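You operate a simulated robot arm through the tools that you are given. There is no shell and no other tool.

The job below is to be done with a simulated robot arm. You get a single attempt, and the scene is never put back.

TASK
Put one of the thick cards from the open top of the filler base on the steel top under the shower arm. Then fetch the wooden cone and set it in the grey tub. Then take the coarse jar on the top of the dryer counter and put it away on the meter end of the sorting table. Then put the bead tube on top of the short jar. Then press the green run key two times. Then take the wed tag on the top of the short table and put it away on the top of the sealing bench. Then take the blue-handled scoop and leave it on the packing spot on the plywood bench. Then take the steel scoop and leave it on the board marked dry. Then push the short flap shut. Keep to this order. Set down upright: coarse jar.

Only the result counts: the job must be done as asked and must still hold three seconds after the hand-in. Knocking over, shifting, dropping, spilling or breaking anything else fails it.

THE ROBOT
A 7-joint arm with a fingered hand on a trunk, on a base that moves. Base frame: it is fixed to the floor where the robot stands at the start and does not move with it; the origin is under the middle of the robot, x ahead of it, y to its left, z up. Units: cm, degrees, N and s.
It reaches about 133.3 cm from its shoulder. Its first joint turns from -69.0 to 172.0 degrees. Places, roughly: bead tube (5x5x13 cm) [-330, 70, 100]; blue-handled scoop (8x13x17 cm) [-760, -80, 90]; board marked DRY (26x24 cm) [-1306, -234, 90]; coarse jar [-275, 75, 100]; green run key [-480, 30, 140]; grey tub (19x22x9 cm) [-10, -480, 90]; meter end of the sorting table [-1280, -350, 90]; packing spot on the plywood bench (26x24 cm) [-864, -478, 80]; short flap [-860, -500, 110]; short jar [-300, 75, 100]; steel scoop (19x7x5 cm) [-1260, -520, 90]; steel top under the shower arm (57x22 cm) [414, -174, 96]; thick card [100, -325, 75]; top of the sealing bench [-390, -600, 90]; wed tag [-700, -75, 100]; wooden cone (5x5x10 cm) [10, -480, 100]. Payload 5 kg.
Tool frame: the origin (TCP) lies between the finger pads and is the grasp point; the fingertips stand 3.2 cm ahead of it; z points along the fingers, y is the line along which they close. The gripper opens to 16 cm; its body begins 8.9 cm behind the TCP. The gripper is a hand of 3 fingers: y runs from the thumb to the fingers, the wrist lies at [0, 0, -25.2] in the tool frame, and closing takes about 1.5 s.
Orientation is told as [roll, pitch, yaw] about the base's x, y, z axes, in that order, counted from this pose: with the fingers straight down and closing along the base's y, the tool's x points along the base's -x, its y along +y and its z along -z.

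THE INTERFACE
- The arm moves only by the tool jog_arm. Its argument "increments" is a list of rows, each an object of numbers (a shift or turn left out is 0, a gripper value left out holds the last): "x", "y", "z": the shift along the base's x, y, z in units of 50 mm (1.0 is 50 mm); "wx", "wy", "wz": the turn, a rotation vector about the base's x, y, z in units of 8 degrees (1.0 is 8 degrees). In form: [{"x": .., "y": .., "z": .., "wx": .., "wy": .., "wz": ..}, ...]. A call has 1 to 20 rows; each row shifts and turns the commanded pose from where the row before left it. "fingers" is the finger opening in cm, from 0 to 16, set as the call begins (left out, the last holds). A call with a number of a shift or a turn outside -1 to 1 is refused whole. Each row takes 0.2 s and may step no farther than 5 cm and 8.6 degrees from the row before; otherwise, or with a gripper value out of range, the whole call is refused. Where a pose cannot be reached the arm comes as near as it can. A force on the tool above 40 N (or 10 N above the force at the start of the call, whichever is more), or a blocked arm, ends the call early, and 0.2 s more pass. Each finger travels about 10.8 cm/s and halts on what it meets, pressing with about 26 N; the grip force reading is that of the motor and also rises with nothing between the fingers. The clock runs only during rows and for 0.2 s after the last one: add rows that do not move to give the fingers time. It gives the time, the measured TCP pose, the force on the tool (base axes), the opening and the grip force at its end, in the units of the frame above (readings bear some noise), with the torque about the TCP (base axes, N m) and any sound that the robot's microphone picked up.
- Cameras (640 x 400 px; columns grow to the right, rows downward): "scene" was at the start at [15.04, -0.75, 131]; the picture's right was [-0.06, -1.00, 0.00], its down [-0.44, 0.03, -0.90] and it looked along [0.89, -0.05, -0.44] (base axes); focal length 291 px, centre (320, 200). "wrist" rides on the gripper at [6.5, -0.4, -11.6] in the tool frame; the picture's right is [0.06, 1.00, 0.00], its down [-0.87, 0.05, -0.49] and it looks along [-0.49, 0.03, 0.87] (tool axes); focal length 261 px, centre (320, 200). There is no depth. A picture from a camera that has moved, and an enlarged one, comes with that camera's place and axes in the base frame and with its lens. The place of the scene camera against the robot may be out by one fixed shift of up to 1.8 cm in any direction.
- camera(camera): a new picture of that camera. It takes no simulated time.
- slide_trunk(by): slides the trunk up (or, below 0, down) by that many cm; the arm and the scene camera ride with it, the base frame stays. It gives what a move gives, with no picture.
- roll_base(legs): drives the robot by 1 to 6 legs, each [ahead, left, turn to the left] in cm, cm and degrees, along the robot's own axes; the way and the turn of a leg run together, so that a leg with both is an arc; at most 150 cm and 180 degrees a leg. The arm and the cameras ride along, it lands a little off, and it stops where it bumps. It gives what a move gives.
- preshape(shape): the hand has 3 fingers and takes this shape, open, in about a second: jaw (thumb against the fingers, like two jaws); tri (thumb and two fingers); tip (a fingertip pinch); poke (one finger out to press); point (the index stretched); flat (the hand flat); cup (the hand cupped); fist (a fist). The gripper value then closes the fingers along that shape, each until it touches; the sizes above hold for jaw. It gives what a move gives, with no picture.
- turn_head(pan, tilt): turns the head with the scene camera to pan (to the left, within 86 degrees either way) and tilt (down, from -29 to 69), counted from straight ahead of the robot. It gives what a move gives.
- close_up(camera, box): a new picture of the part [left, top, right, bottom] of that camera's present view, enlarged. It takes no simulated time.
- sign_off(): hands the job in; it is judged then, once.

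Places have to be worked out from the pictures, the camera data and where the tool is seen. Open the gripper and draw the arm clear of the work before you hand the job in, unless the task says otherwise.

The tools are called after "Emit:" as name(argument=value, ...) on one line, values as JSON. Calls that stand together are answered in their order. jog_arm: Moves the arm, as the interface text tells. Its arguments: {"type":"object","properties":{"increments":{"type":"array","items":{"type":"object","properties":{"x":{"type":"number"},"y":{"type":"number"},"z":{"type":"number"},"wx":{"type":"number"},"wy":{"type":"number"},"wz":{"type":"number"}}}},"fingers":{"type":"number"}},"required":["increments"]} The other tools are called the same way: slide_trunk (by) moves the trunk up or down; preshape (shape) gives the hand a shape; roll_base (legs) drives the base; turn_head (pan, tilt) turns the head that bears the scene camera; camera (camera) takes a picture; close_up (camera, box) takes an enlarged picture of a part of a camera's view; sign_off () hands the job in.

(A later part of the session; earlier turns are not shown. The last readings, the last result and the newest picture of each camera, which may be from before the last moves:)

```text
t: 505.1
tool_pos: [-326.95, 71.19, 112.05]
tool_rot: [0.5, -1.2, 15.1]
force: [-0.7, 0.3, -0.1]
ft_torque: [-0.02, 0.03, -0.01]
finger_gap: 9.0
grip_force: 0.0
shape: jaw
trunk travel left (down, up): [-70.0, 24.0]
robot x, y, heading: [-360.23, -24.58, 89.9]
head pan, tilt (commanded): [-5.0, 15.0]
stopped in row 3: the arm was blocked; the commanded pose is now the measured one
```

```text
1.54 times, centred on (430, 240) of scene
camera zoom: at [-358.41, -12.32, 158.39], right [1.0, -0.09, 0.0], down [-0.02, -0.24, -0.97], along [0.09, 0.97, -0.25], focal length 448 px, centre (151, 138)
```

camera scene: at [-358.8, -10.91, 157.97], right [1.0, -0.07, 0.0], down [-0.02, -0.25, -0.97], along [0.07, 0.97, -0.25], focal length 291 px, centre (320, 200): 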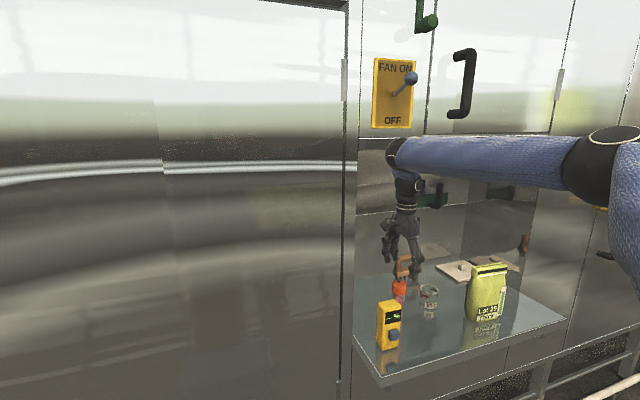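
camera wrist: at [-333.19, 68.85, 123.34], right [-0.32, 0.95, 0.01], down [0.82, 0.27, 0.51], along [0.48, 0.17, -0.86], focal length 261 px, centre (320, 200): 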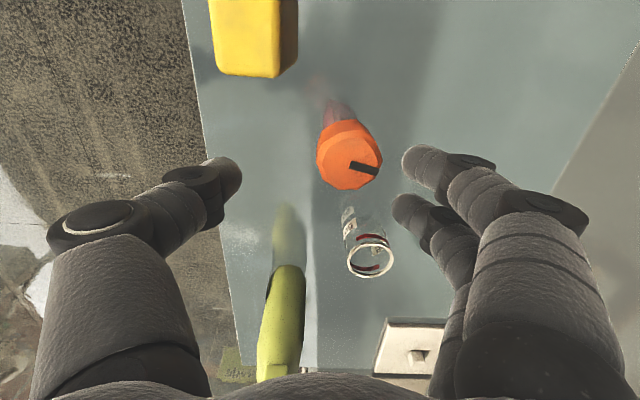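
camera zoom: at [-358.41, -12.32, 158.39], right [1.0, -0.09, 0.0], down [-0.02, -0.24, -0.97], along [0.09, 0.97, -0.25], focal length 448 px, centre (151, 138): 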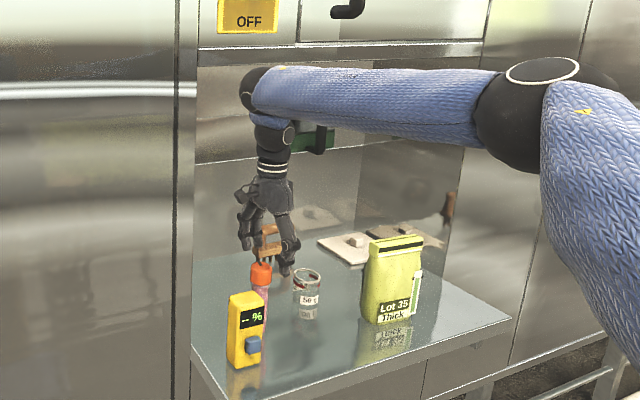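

Blocked by the lip again. Better: tilt the hand ~22° so the wrist stays outside the recess, closing along the counter. I back out first and re-orient.

Emit:
jog_arm(increments=[{"x": 0.2, "y": -0.75}, {"x": 0.224, "y": -0.837}, {"x": 0.224, "y": -0.837}, {"x": 0.224, "y": -0.837}, {"x": 0.224, "y": -0.837}, {"x": 0.224, "y": -0.837}, {"z": 0.9}, {"z": 0.9}, {"z": 0.8}, {}])

Emit:
jog_arm(increments=[{"wz": 1}, {"wz": 1}, {"wz": 1}, {"wz": 1}, {"wz": 1}, {"wz": 1}, {"wz": 1}, {"wz": 1}, {"wz": 1}, {"wz": 1}, {"wz": 1}, {"wz": 0.25}, {}])

Emit:
camera(camera="scene")

```text
t: 507.3
tool_pos: [-320.31, 48.59, 123.56]
tool_rot: [-0.1, -0.9, 15.1]
force: [-0.4, 0.2, -0.2]
ft_torque: [-0.05, 0.05, 0.0]
finger_gap: 9.01
grip_force: 0.0
shape: jaw
trunk travel left (down, up): [-70.0, 24.0]
robot x, y, heading: [-360.16, -24.22, 89.9]
head pan, tilt (commanded): [-5.0, 15.0]
```

```text
t: 510.1
tool_pos: [-320.55, 48.27, 123.46]
tool_rot: [0.0, -1.1, 105.1]
force: [-0.5, 0.2, -0.5]
ft_torque: [-0.01, 0.04, -0.03]
finger_gap: 8.99
grip_force: 0.1
shape: jaw
trunk travel left (down, up): [-70.0, 24.0]
robot x, y, heading: [-360.6, -24.61, 90.1]
head pan, tilt (commanded): [-5.0, 15.0]
```

```text
taken
camera scene: at [-358.49, -10.16, 157.84], right [1.0, -0.09, 0.0], down [-0.02, -0.26, -0.97], along [0.08, 0.96, -0.26], focal length 291 px, centre (320, 200)
```

scene: 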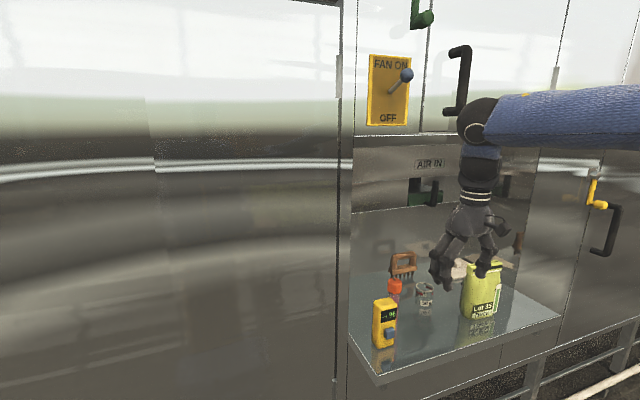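

Hand closes along the counter now. I tilt it forward by 21° more about the counter direction.

Emit:
jog_arm(increments=[{"wx": 0.966, "wy": 0.259}, {"wx": 0.966, "wy": 0.259}, {"wx": 0.58, "wy": 0.155}, {"z": -0.9}, {"z": -0.9}, {}])

Emit:
camera(camera="wrist")

Emit:
camera(camera="scene")

```text
t: 511.5
tool_pos: [-320.4, 48.34, 114.58]
tool_rot: [-0.1, -21.9, 105.1]
force: [-0.4, 0.1, 0.5]
ft_torque: [0.01, -0.03, 0.03]
finger_gap: 8.99
grip_force: 0.1
shape: jaw
trunk travel left (down, up): [-70.0, 24.0]
robot x, y, heading: [-360.01, -24.55, 90.2]
head pan, tilt (commanded): [-5.0, 15.0]
```

```text
taken
camera wrist: at [-317.25, 38.46, 122.93], right [-0.95, -0.31, -0.02], down [-0.21, 0.59, 0.78], along [-0.23, 0.75, -0.63], focal length 261 px, centre (320, 200)
```

wrist: 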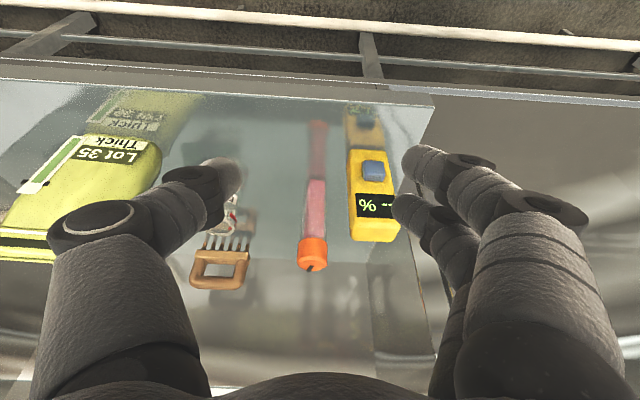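

```text
taken
camera scene: at [-358.48, -10.14, 157.85], right [1.0, -0.09, 0.0], down [-0.02, -0.26, -0.97], along [0.08, 0.96, -0.26], focal length 291 px, centre (320, 200)
```

scene: 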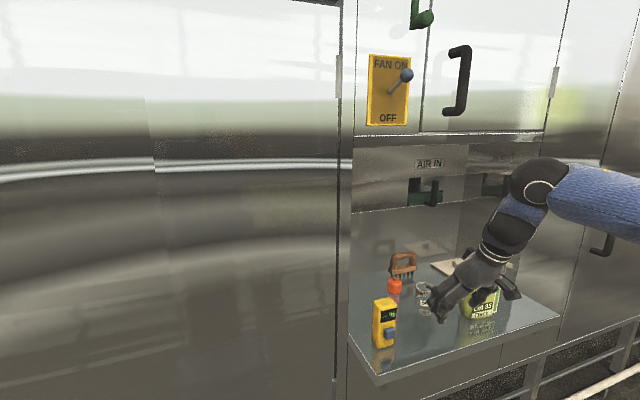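

The tube stays ahead between thumb and fingers. I move in along the counter's normal at z≈114.5, above meter and tube.

Emit:
jog_arm(increments=[{"x": -0.24, "y": 0.827}, {"x": -0.24, "y": 0.827}, {"x": -0.24, "y": 0.827}, {"x": -0.24, "y": 0.827}, {"x": -0.24, "y": 0.827}, {"x": -0.24, "y": 0.827}, {}])

Emit:
camera(camera="wrist")

Emit:
close_up(camera="scene", box=[330, 110, 570, 370])

```text
t: 513.1
tool_pos: [-327.81, 73.08, 114.51]
tool_rot: [0.0, -21.8, 105.1]
force: [0.2, -0.1, 0.7]
ft_torque: [0.02, 0.01, 0.01]
finger_gap: 9.02
grip_force: 0.1
shape: jaw
trunk travel left (down, up): [-70.0, 24.0]
robot x, y, heading: [-360.15, -24.29, 90.1]
head pan, tilt (commanded): [-5.0, 15.0]
```

```text
taken
camera wrist: at [-324.67, 63.18, 122.88], right [-0.95, -0.32, -0.02], down [-0.21, 0.59, 0.78], along [-0.23, 0.75, -0.62], focal length 261 px, centre (320, 200)
```

wrist: 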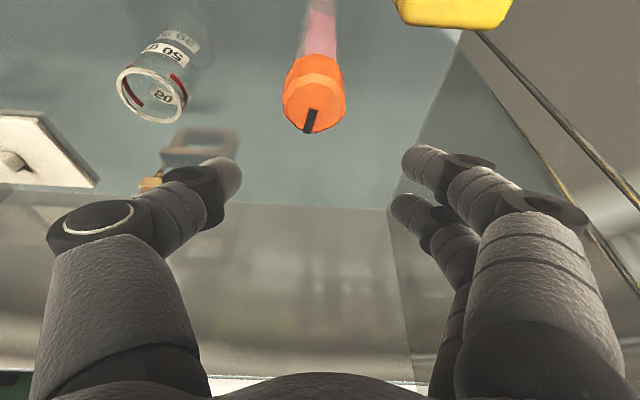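

```text
1.54 times, centred on (450, 240) of scene
camera zoom: at [-358.4, -10.3, 157.86], right [1.0, -0.09, 0.0], down [-0.02, -0.26, -0.97], along [0.08, 0.96, -0.26], focal length 448 px, centre (120, 138)
```

zoom: 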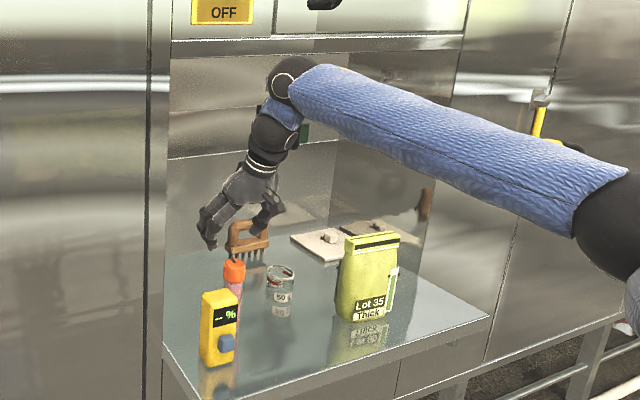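

Free of contact. Small correction, then I lower around the cap in steps.

Emit:
jog_arm(increments=[{"x": 0.13, "y": -0.08}, {"z": -0.5}, {"z": -0.5}, {}])

Emit:
camera(camera="wrist")

Emit:
close_up(camera="scene", box=[340, 170, 480, 360])

```text
t: 514.1
tool_pos: [-327.2, 72.75, 109.61]
tool_rot: [-0.1, -21.9, 105.0]
force: [-1.6, -0.1, 0.0]
ft_torque: [-0.01, 0.0, -0.03]
finger_gap: 8.99
grip_force: 0.0
shape: jaw
trunk travel left (down, up): [-70.0, 24.0]
robot x, y, heading: [-360.15, -24.48, 90.2]
head pan, tilt (commanded): [-5.0, 15.0]
```

```text
taken
camera wrist: at [-324.08, 62.81, 117.85], right [-0.95, -0.32, -0.02], down [-0.22, 0.59, 0.78], along [-0.23, 0.75, -0.63], focal length 261 px, centre (320, 200)
```

wrist: 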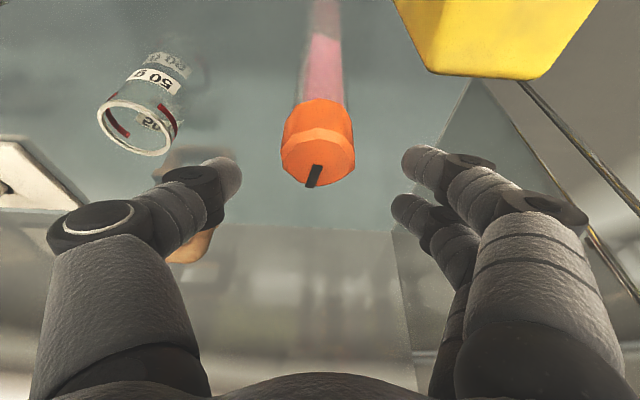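

```text
2.11 times, centred on (410, 265) of scene
camera zoom: at [-358.54, -10.17, 157.85], right [1.0, -0.09, 0.0], down [-0.02, -0.26, -0.97], along [0.08, 0.96, -0.26], focal length 612 px, centre (130, 63)
```

zoom: 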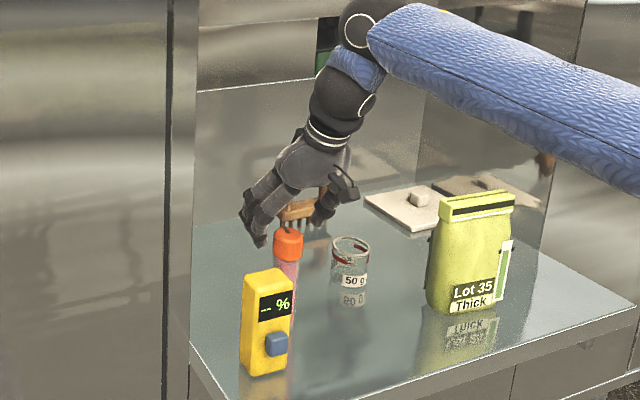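

Well centred. I lower another 6 cm.

Emit:
jog_arm(increments=[{"z": -0.4}, {"z": -0.4}, {"z": -0.4}, {}])

Emit:
camera(camera="wrist")

```text
t: 515.1
tool_pos: [-327.15, 72.69, 103.59]
tool_rot: [-0.1, -21.9, 105.1]
force: [-0.2, 0.5, 0.2]
ft_torque: [0.01, -0.03, 0.02]
finger_gap: 8.99
grip_force: 0.1
shape: jaw
trunk travel left (down, up): [-70.0, 24.0]
robot x, y, heading: [-360.2, -24.33, 89.9]
head pan, tilt (commanded): [-5.0, 15.0]
```

```text
taken
camera wrist: at [-324.07, 62.75, 111.88], right [-0.95, -0.32, -0.02], down [-0.22, 0.59, 0.78], along [-0.23, 0.75, -0.63], focal length 261 px, centre (320, 200)
```

wrist: 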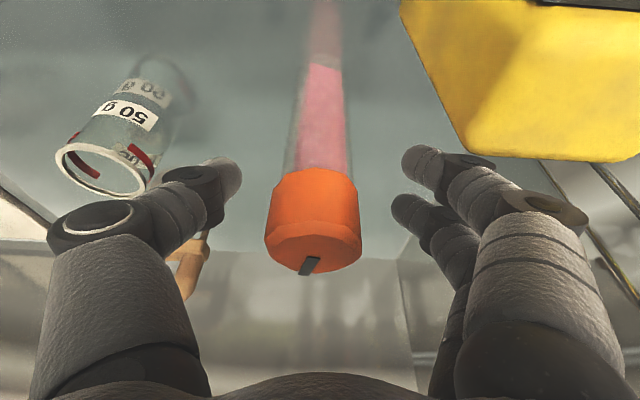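

The cap is between thumb and fingers. I close.

Emit:
jog_arm(increments=[{}, {}, {}, {}, {}, {}, {}, {}], fingers=0)

Emit:
camera(camera="wrist")

Emit:
close_up(camera="scene", box=[340, 170, 480, 360])

```text
t: 516.9
tool_pos: [-327.1, 72.74, 103.53]
tool_rot: [0.1, -21.8, 105.1]
force: [0.4, 0.1, -0.7]
ft_torque: [0.01, 0.01, 0.0]
finger_gap: 3.12
grip_force: 26.2
shape: jaw
trunk travel left (down, up): [-70.0, 24.0]
robot x, y, heading: [-359.69, -24.38, 89.9]
head pan, tilt (commanded): [-5.0, 15.0]
```

```text
taken
camera wrist: at [-324.04, 62.79, 111.83], right [-0.95, -0.32, -0.02], down [-0.22, 0.59, 0.78], along [-0.23, 0.74, -0.63], focal length 261 px, centre (320, 200)
```

wrist: 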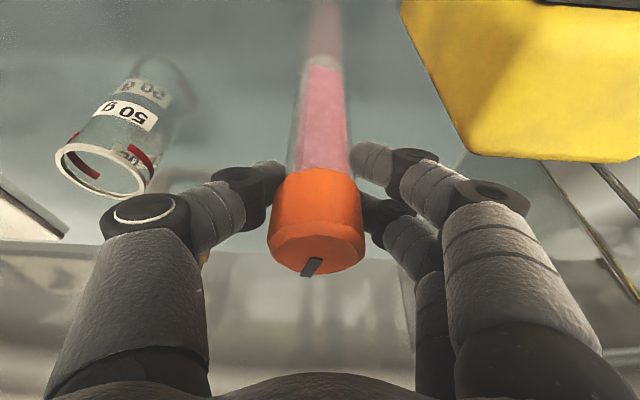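

```text
2.11 times, centred on (410, 265) of scene
camera zoom: at [-358.49, -10.12, 157.84], right [1.0, -0.09, 0.0], down [-0.02, -0.26, -0.97], along [0.08, 0.96, -0.26], focal length 612 px, centre (130, 63)
```

zoom: 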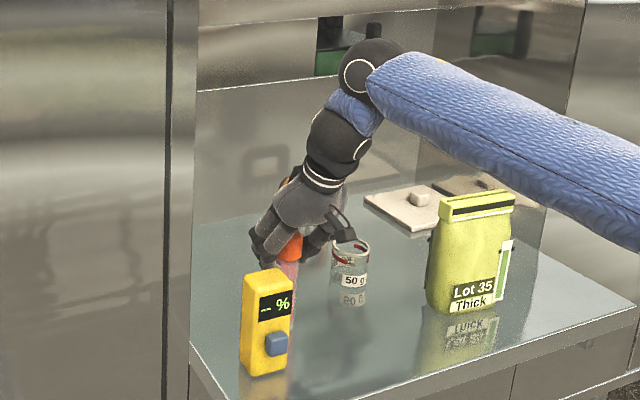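

Held by the body just under the cap (gap 3.1 cm). I lift it straight up 10 cm and look.

Emit:
jog_arm(increments=[{"z": 0.3}, {"z": 0.5}, {"z": 0.6}, {"z": 0.6}, {}])

Emit:
camera(camera="wrist")

Emit:
close_up(camera="scene", box=[340, 170, 480, 360])

```text
t: 518.1
tool_pos: [-327.12, 72.86, 113.43]
tool_rot: [-0.1, -21.8, 105.1]
force: [0.2, 0.2, -2.5]
ft_torque: [-0.01, -0.01, -0.03]
finger_gap: 3.12
grip_force: 26.0
shape: jaw
trunk travel left (down, up): [-70.0, 24.0]
robot x, y, heading: [-360.14, -24.2, 90.3]
head pan, tilt (commanded): [-5.0, 15.0]
```

```text
taken
camera wrist: at [-323.88, 62.99, 121.68], right [-0.95, -0.32, -0.02], down [-0.21, 0.59, 0.78], along [-0.23, 0.74, -0.63], focal length 261 px, centre (320, 200)
```

wrist: 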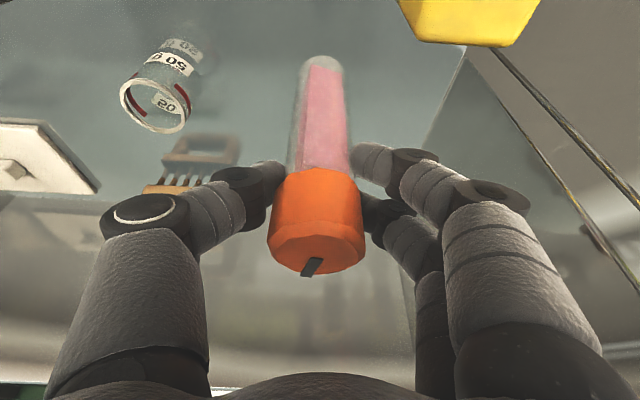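

```text
2.11 times, centred on (410, 265) of scene
camera zoom: at [-358.44, -10.05, 157.83], right [1.0, -0.09, 0.0], down [-0.02, -0.26, -0.97], along [0.08, 0.96, -0.26], focal length 612 px, centre (130, 63)
```

zoom: 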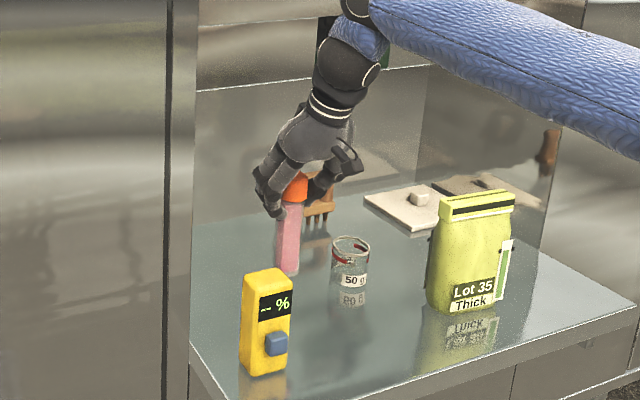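

The tube hangs vertical, about 12.8 cm below the grip point. I raise 2 cm and carry it over the short jar's rim (≈(-313.1,82.5), z≈98.8).

Emit:
jog_arm(increments=[{"z": 0.4}, {"x": 0.7, "y": 0.49}, {"x": 0.7, "y": 0.49}, {"x": 0.7, "y": 0.49}, {"x": 0.7, "y": 0.49}, {}])

Emit:
camera(camera="wrist")

Emit:
close_up(camera="scene", box=[350, 150, 510, 340])

```text
t: 519.5
tool_pos: [-312.88, 82.43, 115.73]
tool_rot: [-0.2, -22.0, 105.1]
force: [-0.7, -1.1, -1.9]
ft_torque: [-0.02, 0.02, 0.07]
finger_gap: 3.11
grip_force: 25.6
shape: jaw
trunk travel left (down, up): [-70.0, 24.0]
robot x, y, heading: [-360.25, -24.11, 89.9]
head pan, tilt (commanded): [-5.0, 15.0]
```

```text
taken
camera wrist: at [-309.76, 72.44, 123.88], right [-0.95, -0.32, -0.02], down [-0.22, 0.59, 0.78], along [-0.23, 0.75, -0.63], focal length 261 px, centre (320, 200)
```

wrist: 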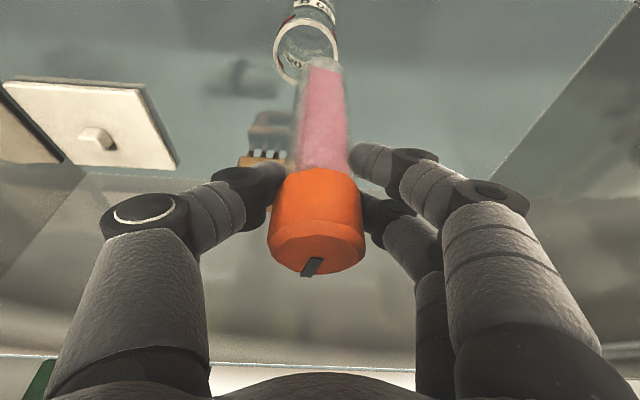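

```text
2.11 times, centred on (430, 245) of scene
camera zoom: at [-358.51, -10.21, 157.85], right [1.0, -0.09, 0.0], down [-0.02, -0.26, -0.97], along [0.08, 0.96, -0.26], focal length 612 px, centre (88, 105)
```

zoom: 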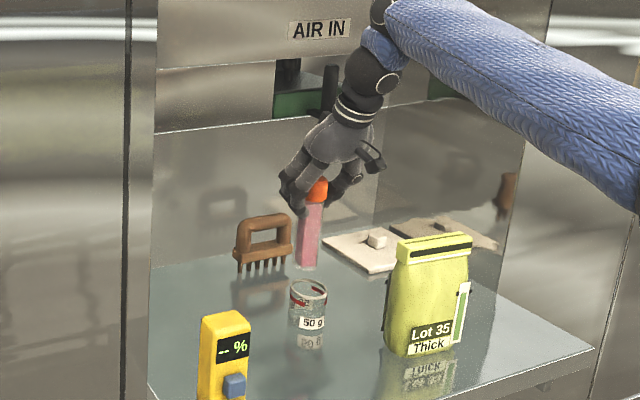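

Nearly over the jar; I correct ~1.1 cm to the right and lower until just above the rim to verify.

Emit:
jog_arm(increments=[{"x": 0.197, "y": 0.115}, {"z": -0.3}, {"z": -0.2}, {}])

Emit:
close_up(camera="wrist", box=[220, 0, 420, 200])

Emit:
close_up(camera="scene", box=[390, 210, 470, 310])

```text
t: 520.5
tool_pos: [-312.12, 83.15, 113.13]
tool_rot: [0.0, -21.9, 105.1]
force: [0.3, 0.2, -1.6]
ft_torque: [-0.01, -0.02, -0.03]
finger_gap: 3.09
grip_force: 25.8
shape: jaw
trunk travel left (down, up): [-70.0, 24.0]
robot x, y, heading: [-360.45, -24.26, 89.8]
head pan, tilt (commanded): [-5.0, 15.0]
```

```text
2.00 times, centred on (320, 100) of wrist
camera zoom: at [-308.94, 73.11, 121.32], right [-0.95, -0.32, -0.02], down [-0.22, 0.59, 0.78], along [-0.23, 0.74, -0.63], focal length 521 px, centre (320, 400)
```

zoom: 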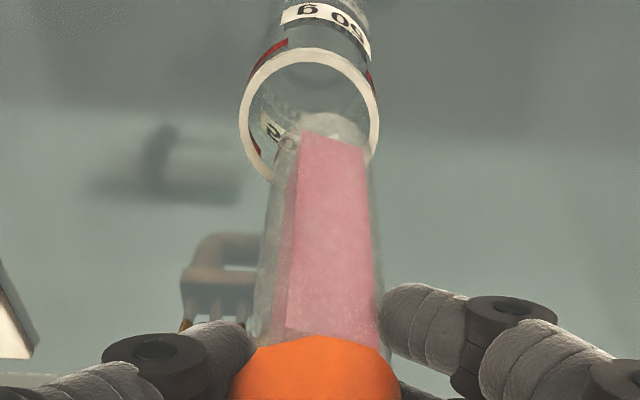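

```text
4.00 times, centred on (430, 260) of scene
camera zoom: at [-358.49, -10.13, 157.84], right [1.0, -0.09, 0.0], down [-0.02, -0.26, -0.97], along [0.08, 0.96, -0.26], focal length 1164 px, centre (-120, -40)
```

zoom: 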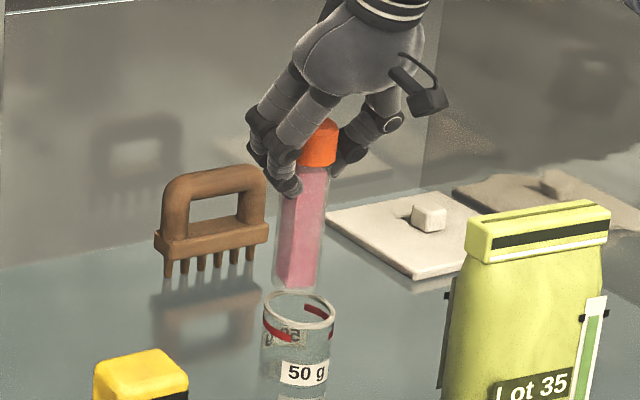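

From both views the rim is a bit lower (z≈97) and the tube must go ~1 cm right and ~0.8 cm deeper. I correct and lower carefully, watching for contact at rim height.

Emit:
jog_arm(increments=[{"x": 0.164, "y": 0.2}, {}])

Emit:
close_up(camera="wrist", box=[220, 0, 420, 200])

Emit:
close_up(camera="scene", box=[390, 210, 470, 310])

```text
t: 521.1
tool_pos: [-311.21, 83.99, 112.95]
tool_rot: [0.0, -22.0, 105.0]
force: [-0.1, -0.5, -1.8]
ft_torque: [-0.01, 0.03, 0.04]
finger_gap: 3.11
grip_force: 26.1
shape: jaw
trunk travel left (down, up): [-70.0, 24.0]
robot x, y, heading: [-359.82, -24.55, 90.0]
head pan, tilt (commanded): [-5.0, 15.0]
```

```text
2.00 times, centred on (320, 100) of wrist
camera zoom: at [-308.09, 74.02, 121.2], right [-0.95, -0.32, -0.02], down [-0.21, 0.59, 0.78], along [-0.23, 0.75, -0.63], focal length 521 px, centre (320, 400)
```

zoom: 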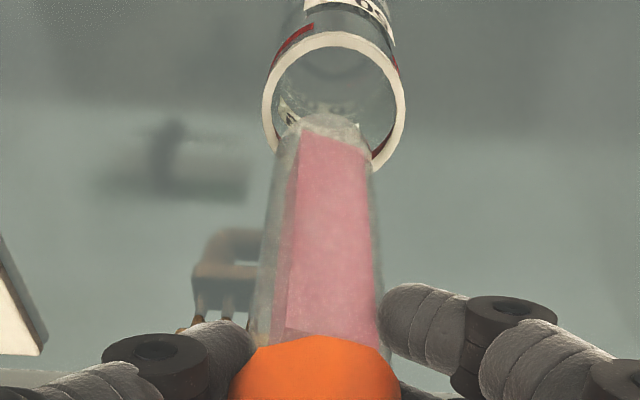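

```text
4.00 times, centred on (430, 260) of scene
camera zoom: at [-358.45, -10.16, 157.84], right [1.0, -0.09, 0.0], down [-0.02, -0.26, -0.97], along [0.08, 0.96, -0.26], focal length 1164 px, centre (-120, -40)
```

zoom: 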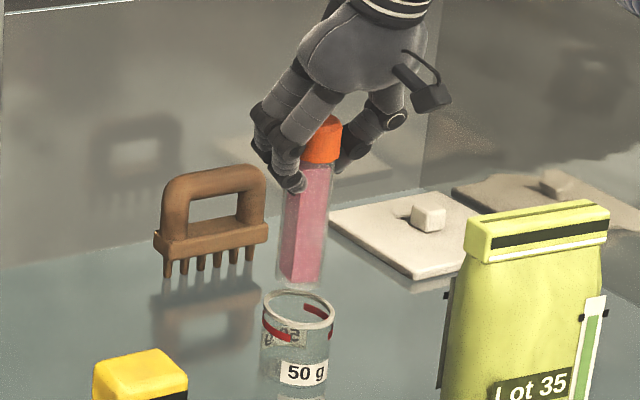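

Aligned. I lower by steps, watching the force.

Emit:
jog_arm(increments=[{"z": -0.25}, {"z": -0.15}, {}])

Emit:
jog_arm(increments=[{"z": -0.1}, {}])

Emit:
jog_arm(increments=[{"z": -0.1}, {}])

Emit:
close_up(camera="scene", box=[390, 210, 470, 310])

```text
t: 521.9
tool_pos: [-311.25, 84.11, 111.03]
tool_rot: [0.0, -21.9, 105.1]
force: [-0.1, -0.1, -2.5]
ft_torque: [0.01, -0.02, -0.03]
finger_gap: 3.09
grip_force: 25.9
shape: jaw
trunk travel left (down, up): [-70.0, 24.0]
robot x, y, heading: [-360.5, -24.24, 89.8]
head pan, tilt (commanded): [-5.0, 15.0]
```

```text
t: 522.5
tool_pos: [-311.38, 84.0, 110.51]
tool_rot: [-0.1, -21.9, 105.1]
force: [-0.5, 0.4, 1.8]
ft_torque: [0.01, 0.02, 0.01]
finger_gap: 3.11
grip_force: 25.3
shape: jaw
trunk travel left (down, up): [-70.0, 24.0]
robot x, y, heading: [-360.44, -24.46, 90.1]
head pan, tilt (commanded): [-5.0, 15.0]
```

```text
t: 523.1
tool_pos: [-311.37, 83.86, 110.43]
tool_rot: [0.0, -22.1, 105.1]
force: [1.4, 4.0, 21.7]
ft_torque: [0.19, -0.04, -0.01]
finger_gap: 3.17
grip_force: 26.1
shape: jaw
trunk travel left (down, up): [-70.0, 24.0]
robot x, y, heading: [-360.08, -23.89, 89.8]
head pan, tilt (commanded): [-5.0, 15.0]
```

```text
4.00 times, centred on (430, 260) of scene
camera zoom: at [-358.59, -10.34, 157.89], right [1.0, -0.09, 0.0], down [-0.02, -0.26, -0.97], along [0.08, 0.96, -0.26], focal length 1164 px, centre (-120, -40)
```

zoom: 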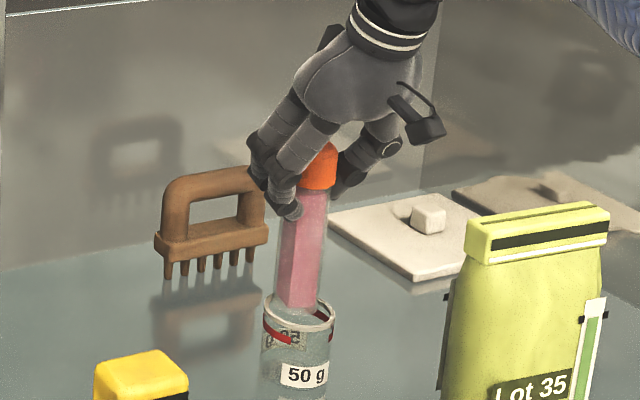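

Contact at rim height (21 N): the jar's top carries the tube, and it's centred. I ease off to a light contact before releasing.

Emit:
jog_arm(increments=[{"z": 0.05}, {}])

```text
t: 523.7
tool_pos: [-311.43, 83.92, 110.39]
tool_rot: [-0.1, -21.9, 105.1]
force: [-0.8, 2.0, 15.1]
ft_torque: [0.12, 0.08, -0.03]
finger_gap: 3.15
grip_force: 25.7
shape: jaw
trunk travel left (down, up): [-70.0, 24.0]
robot x, y, heading: [-360.35, -24.51, 90.2]
head pan, tilt (commanded): [-5.0, 15.0]
```

Emit:
jog_arm(increments=[{"z": 0.05}, {}])

Emit:
close_up(camera="wrist", box=[220, 0, 420, 200])

```text
t: 524.3
tool_pos: [-311.37, 83.97, 110.42]
tool_rot: [0.0, -21.8, 105.1]
force: [-1.0, 1.6, 5.8]
ft_torque: [0.04, 0.07, -0.03]
finger_gap: 3.17
grip_force: 25.6
shape: jaw
trunk travel left (down, up): [-70.0, 24.0]
robot x, y, heading: [-359.92, -24.23, 90.1]
head pan, tilt (commanded): [-5.0, 15.0]
```

```text
2.00 times, centred on (320, 100) of wrist
camera zoom: at [-308.2, 73.96, 118.75], right [-0.95, -0.32, -0.02], down [-0.22, 0.59, 0.78], along [-0.23, 0.74, -0.63], focal length 521 px, centre (320, 400)
```

zoom: 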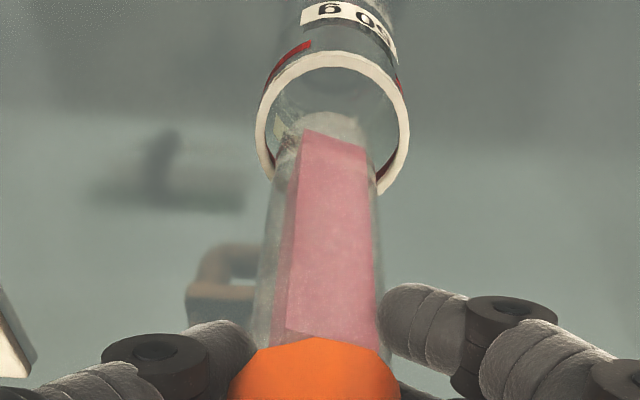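

The tube's bottom is centred in the rim. I open slowly.

Emit:
jog_arm(increments=[{}, {}, {}], fingers=4.2)

Emit:
close_up(camera="scene", box=[390, 210, 470, 310])

```text
t: 525.1
tool_pos: [-311.25, 83.8, 110.47]
tool_rot: [-0.2, -21.8, 105.2]
force: [0.2, 0.3, -0.8]
ft_torque: [0.01, -0.02, -0.03]
finger_gap: 4.14
grip_force: 0.2
shape: jaw
trunk travel left (down, up): [-70.0, 24.0]
robot x, y, heading: [-360.05, -24.24, 90.0]
head pan, tilt (commanded): [-5.0, 15.0]
```

```text
4.00 times, centred on (430, 260) of scene
camera zoom: at [-358.5, -10.15, 157.84], right [1.0, -0.09, 0.0], down [-0.02, -0.26, -0.97], along [0.08, 0.96, -0.26], focal length 1164 px, centre (-120, -40)
```

zoom: 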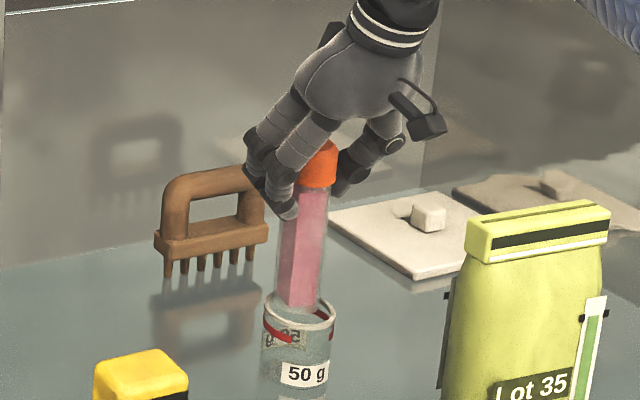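

It stands. I open fully.

Emit:
jog_arm(increments=[{}, {}, {}, {}], fingers=9)

Emit:
camera(camera="wrist")

Emit:
close_up(camera="scene", box=[390, 210, 470, 310])

```text
t: 526.1
tool_pos: [-311.25, 84.06, 110.45]
tool_rot: [0.1, -21.9, 105.1]
force: [-0.3, 0.3, -0.7]
ft_torque: [0.0, 0.01, 0.01]
finger_gap: 8.93
grip_force: 0.1
shape: jaw
trunk travel left (down, up): [-70.0, 24.0]
robot x, y, heading: [-360.3, -24.43, 90.2]
head pan, tilt (commanded): [-5.0, 15.0]
```

```text
taken
camera wrist: at [-308.17, 74.03, 118.77], right [-0.95, -0.32, -0.02], down [-0.22, 0.59, 0.78], along [-0.23, 0.74, -0.63], focal length 261 px, centre (320, 200)
```

wrist: 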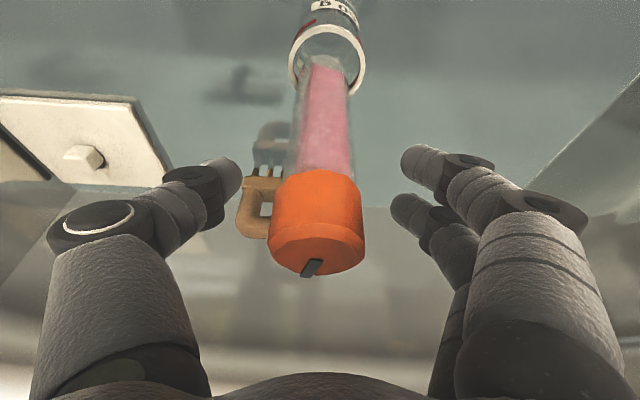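

```text
4.00 times, centred on (430, 260) of scene
camera zoom: at [-358.49, -10.14, 157.84], right [1.0, -0.09, 0.0], down [-0.02, -0.26, -0.97], along [0.08, 0.96, -0.26], focal length 1164 px, centre (-120, -40)
```

zoom: 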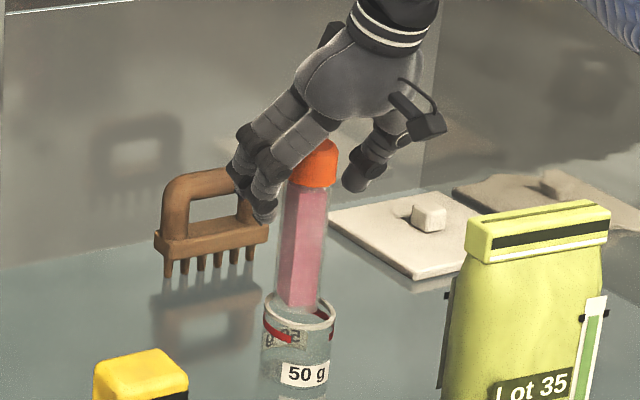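

The tube stands on the jar on its own. I withdraw the hand straight back along the counter's normal, then up.

Emit:
jog_arm(increments=[{"x": 0.155, "y": -0.58}, {"x": 0.207, "y": -0.773}, {"x": 0.155, "y": -0.58}, {"x": 0.0, "y": -0.6, "z": 0.5}, {"y": -0.8, "z": 0.4}, {"y": -0.9}, {"y": -0.9}, {}])

Emit:
camera(camera="wrist")

Emit:
camera(camera="scene")

```text
t: 527.9
tool_pos: [-308.88, 58.6, 115.06]
tool_rot: [0.0, -21.8, 105.0]
force: [-0.4, 0.1, -1.0]
ft_torque: [-0.02, 0.01, 0.01]
finger_gap: 8.93
grip_force: 0.0
shape: jaw
trunk travel left (down, up): [-70.0, 24.0]
robot x, y, heading: [-360.02, -24.31, 90.2]
head pan, tilt (commanded): [-5.0, 15.0]
```

```text
taken
camera wrist: at [-305.72, 48.68, 123.35], right [-0.95, -0.32, -0.02], down [-0.22, 0.59, 0.78], along [-0.23, 0.74, -0.63], focal length 261 px, centre (320, 200)
```

wrist: 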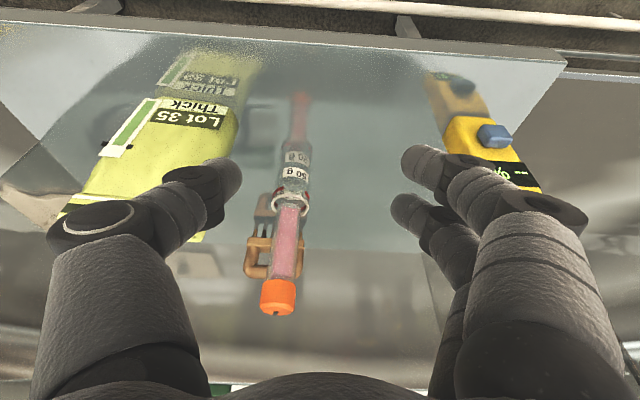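

```text
taken
camera scene: at [-358.51, -9.98, 157.82], right [1.0, -0.09, 0.0], down [-0.02, -0.26, -0.97], along [0.08, 0.96, -0.26], focal length 291 px, centre (320, 200)
```

scene: 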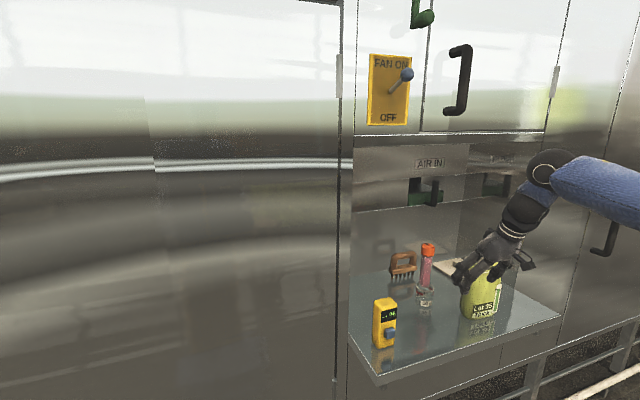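

The bead tube stands on the short jar. Next is the green run key on the dryer's control panel near (-480,30,140). I back off and slide left to it.

Emit:
jog_arm(increments=[{"y": -0.9, "z": 0.3}, {"y": -0.9, "z": 0.3}, {"y": -0.9}, {"y": -0.9}, {}])

Emit:
roll_base(legs=[[-45, 0, 0], [0, 120, 0]])

Emit:
turn_head(pan=0, tilt=15)

Emit:
camera(camera="scene")

```text
t: 529.1
tool_pos: [-308.67, 40.54, 117.88]
tool_rot: [0.0, -21.8, 105.1]
force: [0.8, -0.1, -0.6]
ft_torque: [-0.03, 0.01, -0.01]
finger_gap: 8.95
grip_force: 0.0
shape: jaw
trunk travel left (down, up): [-70.0, 24.0]
robot x, y, heading: [-360.24, -24.29, 90.1]
head pan, tilt (commanded): [-5.0, 15.0]
```

```text
t: 537.4
tool_pos: [-428.76, -3.12, 117.98]
tool_rot: [-0.1, -21.9, 105.6]
force: [-0.2, -0.3, 0.5]
ft_torque: [0.0, -0.01, -0.04]
finger_gap: 8.95
grip_force: 0.0
shape: jaw
trunk travel left (down, up): [-70.0, 24.0]
robot x, y, heading: [-479.41, -67.87, 90.5]
head pan, tilt (commanded): [-5.0, 15.0]
```

```text
t: 538.0
tool_pos: [-428.46, -3.01, 118.06]
tool_rot: [0.0, -21.8, 105.5]
force: [0.2, 0.7, -0.3]
ft_torque: [0.02, 0.01, -0.05]
finger_gap: 8.95
grip_force: 0.0
shape: jaw
trunk travel left (down, up): [-70.0, 24.0]
robot x, y, heading: [-479.33, -68.25, 90.5]
head pan, tilt (commanded): [0.0, 15.0]
```

```text
taken
camera scene: at [-478.75, -54.06, 157.85], right [1.0, 0.01, 0.0], down [0.0, -0.26, -0.97], along [-0.01, 0.97, -0.26], focal length 291 px, centre (320, 200)
```

scene: 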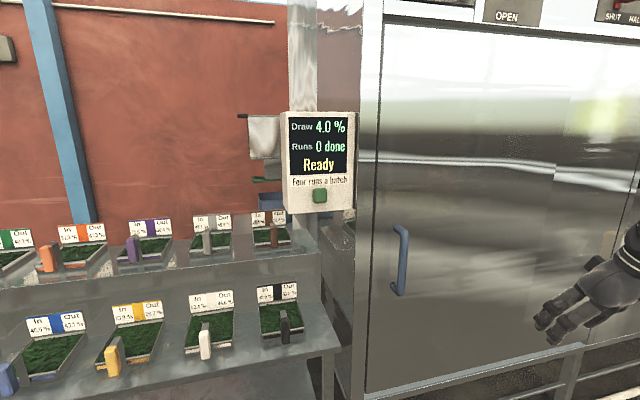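

The panel reads "Draw 4.0 %, Runs 0 done, Ready — Four runs a batch", the green key just below. I zoom on it.

Emit:
close_up(camera="scene", box=[265, 100, 375, 225])

Emit:
turn_head(pan=0, tilt=40)

Emit:
camera(camera="scene")

```text
3.20 times, centred on (320, 162) of scene
camera zoom: at [-478.75, -54.06, 157.85], right [1.0, 0.01, 0.0], down [0.0, -0.26, -0.97], along [-0.01, 0.97, -0.26], focal length 931 px, centre (320, 320)
```

zoom: 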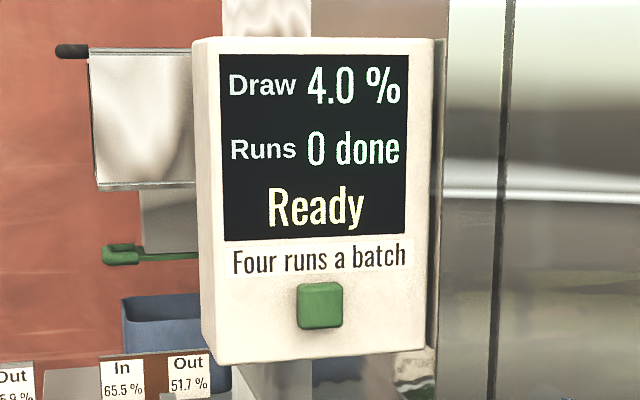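

```text
t: 538.9
tool_pos: [-428.51, -3.06, 117.99]
tool_rot: [0.0, -21.9, 105.4]
force: [0.5, 0.4, 0.0]
ft_torque: [0.01, 0.01, -0.01]
finger_gap: 8.92
grip_force: 0.0
shape: jaw
trunk travel left (down, up): [-70.0, 24.0]
robot x, y, heading: [-479.79, -68.49, 90.5]
head pan, tilt (commanded): [0.0, 40.0]
```

```text
taken
camera scene: at [-478.76, -54.89, 153.9], right [1.0, 0.01, 0.0], down [0.0, -0.64, -0.77], along [-0.01, 0.77, -0.64], focal length 291 px, centre (320, 200)
```

scene: 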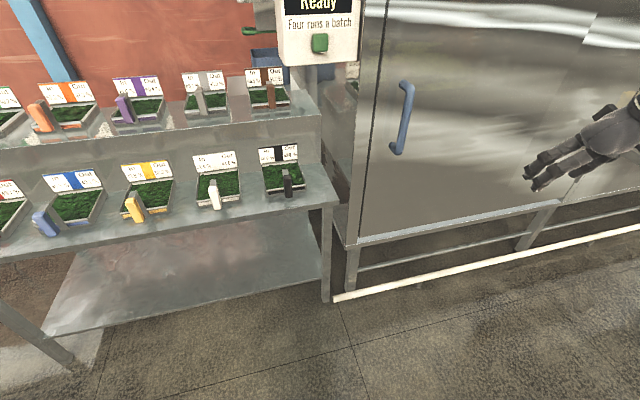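

I set the hand to the poke shape and swing it to point horizontally at the panel.

Emit:
preshape(shape="poke")

Emit:
jog_arm(increments=[{"wx": 0.966, "wy": 0.259, "z": 0.2}, {"wx": 0.966, "wy": 0.259, "z": 0.2}, {"wx": 0.966, "wy": 0.259, "z": 0.2}, {"wx": 0.966, "wy": 0.259, "z": 0.2}, {"wx": 0.966, "wy": 0.259, "z": 0.2}, {"wx": 0.966, "wy": 0.259, "z": 0.2}, {"wx": 0.966, "wy": 0.259, "z": 0.2}, {"wx": 0.966, "wy": 0.259, "z": 0.2}, {"wx": 0.483, "wy": 0.13}, {}])

Emit:
turn_head(pan=-15, tilt=20)

Emit:
camera(camera="scene")

Emit:
camera(camera="wrist")

```text
t: 539.8
tool_pos: [-428.52, -2.97, 117.96]
tool_rot: [0.0, -21.9, 105.5]
force: [0.2, 1.2, -0.1]
ft_torque: [0.01, 0.04, 0.01]
finger_gap: 0.0
grip_force: 0.0
shape: poke
trunk travel left (down, up): [-70.0, 24.0]
robot x, y, heading: [-479.27, -68.22, 90.0]
head pan, tilt (commanded): [0.0, 40.0]
```

```text
t: 542.0
tool_pos: [-428.55, -2.86, 126.05]
tool_rot: [-85.0, -89.5, -169.9]
force: [0.1, -0.6, -0.5]
ft_torque: [0.02, -0.02, -0.03]
finger_gap: 0.02
grip_force: 0.2
shape: poke
trunk travel left (down, up): [-70.0, 24.0]
robot x, y, heading: [-479.52, -68.56, 90.3]
head pan, tilt (commanded): [0.0, 40.0]
```

```text
t: 542.9
tool_pos: [-428.53, -2.93, 126.13]
tool_rot: [-79.2, -89.5, -175.7]
force: [1.6, 0.1, -0.6]
ft_torque: [-0.01, 0.0, 0.0]
finger_gap: 0.0
grip_force: 0.1
shape: poke
trunk travel left (down, up): [-70.0, 24.0]
robot x, y, heading: [-479.51, -68.26, 90.3]
head pan, tilt (commanded): [-15.0, 20.0]
```

```text
taken
camera scene: at [-476.36, -54.4, 157.02], right [0.97, -0.25, 0.0], down [-0.09, -0.33, -0.94], along [0.24, 0.91, -0.34], focal length 291 px, centre (320, 200)
```

scene: 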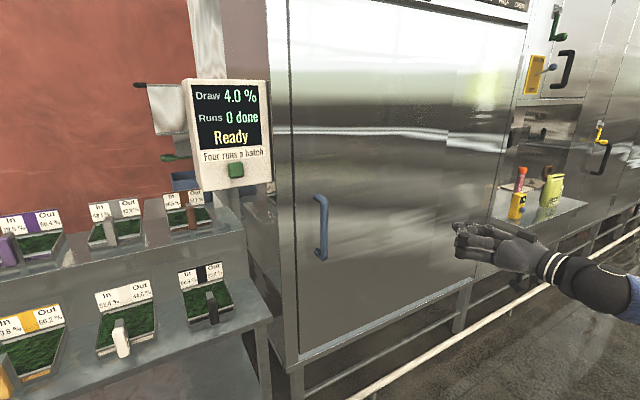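

```text
taken
camera wrist: at [-425.03, -14.03, 119.53], right [-0.96, -0.26, -0.07], down [0.07, -0.49, 0.87], along [-0.26, 0.83, 0.49], focal length 261 px, centre (320, 200)
```

wrist: 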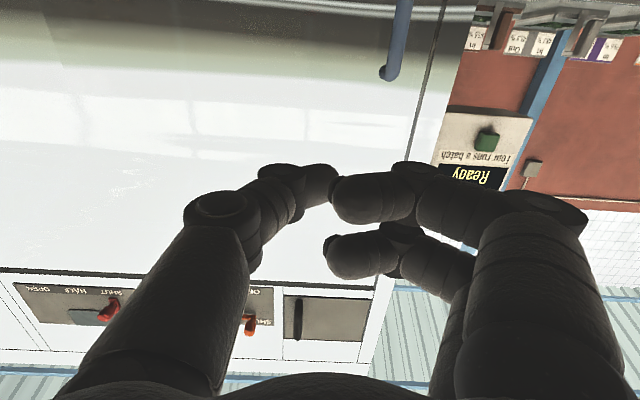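

Emit:
close_up(camera="scene", box=[430, 200, 570, 300])

Emit:
close_up(camera="scene", box=[150, 60, 330, 220])

```text
4.00 times, centred on (500, 250) of scene
camera zoom: at [-476.36, -54.4, 157.02], right [0.97, -0.25, 0.0], down [-0.09, -0.33, -0.94], along [0.24, 0.91, -0.34], focal length 1164 px, centre (-400, 0)
```

zoom: 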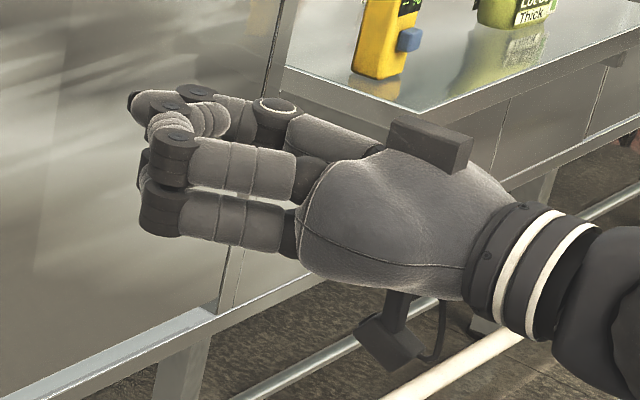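

```text
2.50 times, centred on (240, 140) of scene
camera zoom: at [-476.36, -54.4, 157.02], right [0.97, -0.25, 0.0], down [-0.09, -0.33, -0.94], along [0.24, 0.91, -0.34], focal length 727 px, centre (520, 350)
```

zoom: 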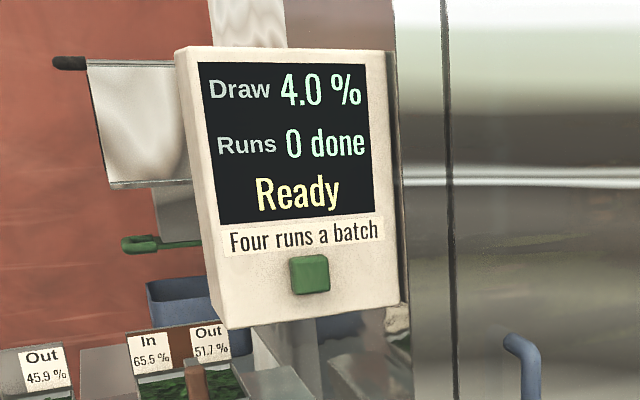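

The poke shape looks curled; I compare it with the point shape.

Emit:
preshape(shape="point")

Emit:
close_up(camera="scene", box=[430, 200, 570, 300])

Emit:
camera(camera="wrist")

```text
t: 543.8
tool_pos: [-428.48, -3.0, 126.0]
tool_rot: [-78.5, -89.4, -176.3]
force: [0.9, 0.3, -0.2]
ft_torque: [-0.02, 0.02, -0.01]
finger_gap: 0.0
grip_force: 0.1
shape: point
trunk travel left (down, up): [-70.0, 24.0]
robot x, y, heading: [-479.58, -68.15, 90.5]
head pan, tilt (commanded): [-15.0, 20.0]
```

```text
4.00 times, centred on (500, 250) of scene
camera zoom: at [-476.35, -54.4, 157.03], right [0.97, -0.25, 0.0], down [-0.09, -0.33, -0.94], along [0.24, 0.91, -0.34], focal length 1164 px, centre (-400, 0)
```

zoom: 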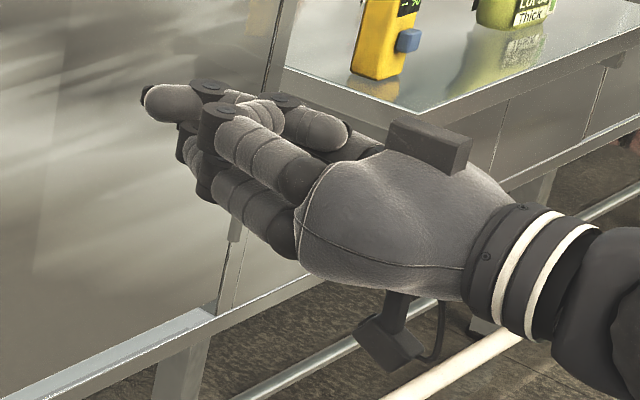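

```text
taken
camera wrist: at [-425.02, -14.02, 119.52], right [-0.96, -0.26, -0.07], down [0.07, -0.49, 0.87], along [-0.26, 0.83, 0.49], focal length 261 px, centre (320, 200)
```

wrist: 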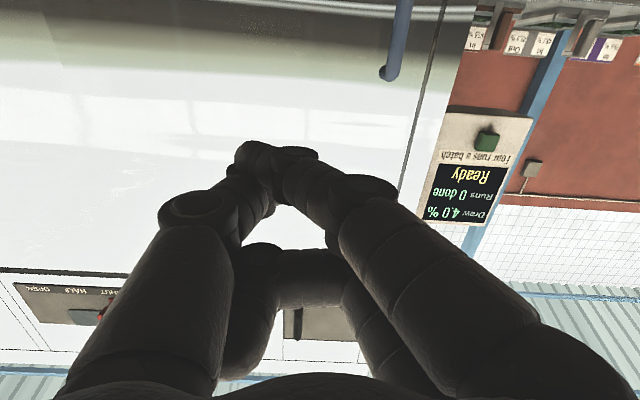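

Emit:
preshape(shape="poke")

Emit:
jog_arm(increments=[{}, {}, {}, {}, {}, {}], fingers=16)

Emit:
close_up(camera="scene", box=[430, 200, 570, 300])

Emit:
camera(camera="wrist")

```text
t: 544.7
tool_pos: [-428.5, -2.81, 126.04]
tool_rot: [-78.8, -89.4, -176.1]
force: [0.4, -0.7, 0.4]
ft_torque: [-0.04, -0.01, 0.01]
finger_gap: 0.0
grip_force: 0.0
shape: poke
trunk travel left (down, up): [-70.0, 24.0]
robot x, y, heading: [-479.78, -67.92, 90.2]
head pan, tilt (commanded): [-15.0, 20.0]
```

```text
t: 546.1
tool_pos: [-428.59, -2.89, 126.11]
tool_rot: [-78.8, -89.5, -176.0]
force: [1.0, 0.5, 0.4]
ft_torque: [-0.01, -0.01, -0.01]
finger_gap: 0.0
grip_force: 0.1
shape: poke
trunk travel left (down, up): [-70.0, 24.0]
robot x, y, heading: [-479.55, -67.93, 90.5]
head pan, tilt (commanded): [-15.0, 20.0]
```

```text
4.00 times, centred on (500, 250) of scene
camera zoom: at [-476.35, -54.4, 157.03], right [0.97, -0.25, 0.0], down [-0.09, -0.33, -0.94], along [0.24, 0.91, -0.34], focal length 1164 px, centre (-400, 0)
```

zoom: 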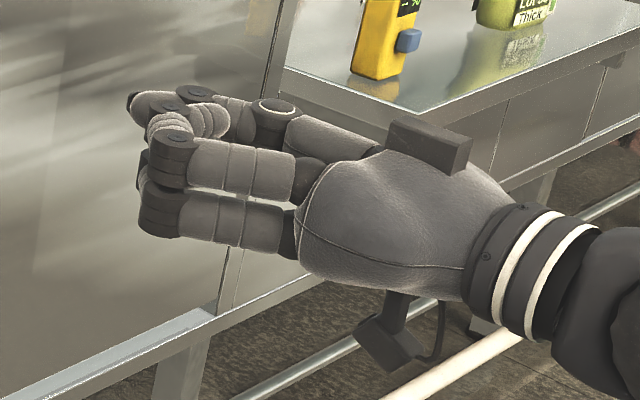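

```text
taken
camera wrist: at [-425.02, -14.03, 119.53], right [-0.96, -0.26, -0.07], down [0.07, -0.49, 0.87], along [-0.26, 0.83, 0.49], focal length 261 px, centre (320, 200)
```

wrist: 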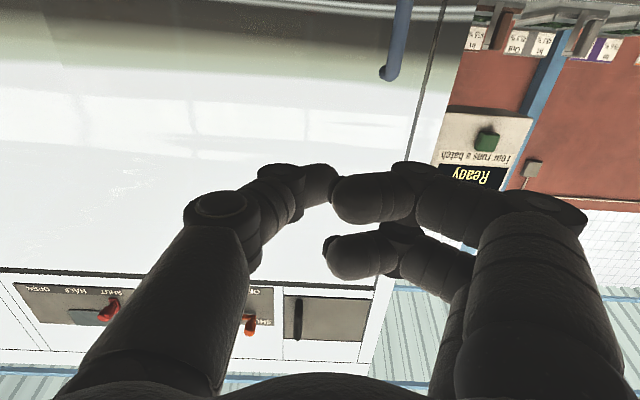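

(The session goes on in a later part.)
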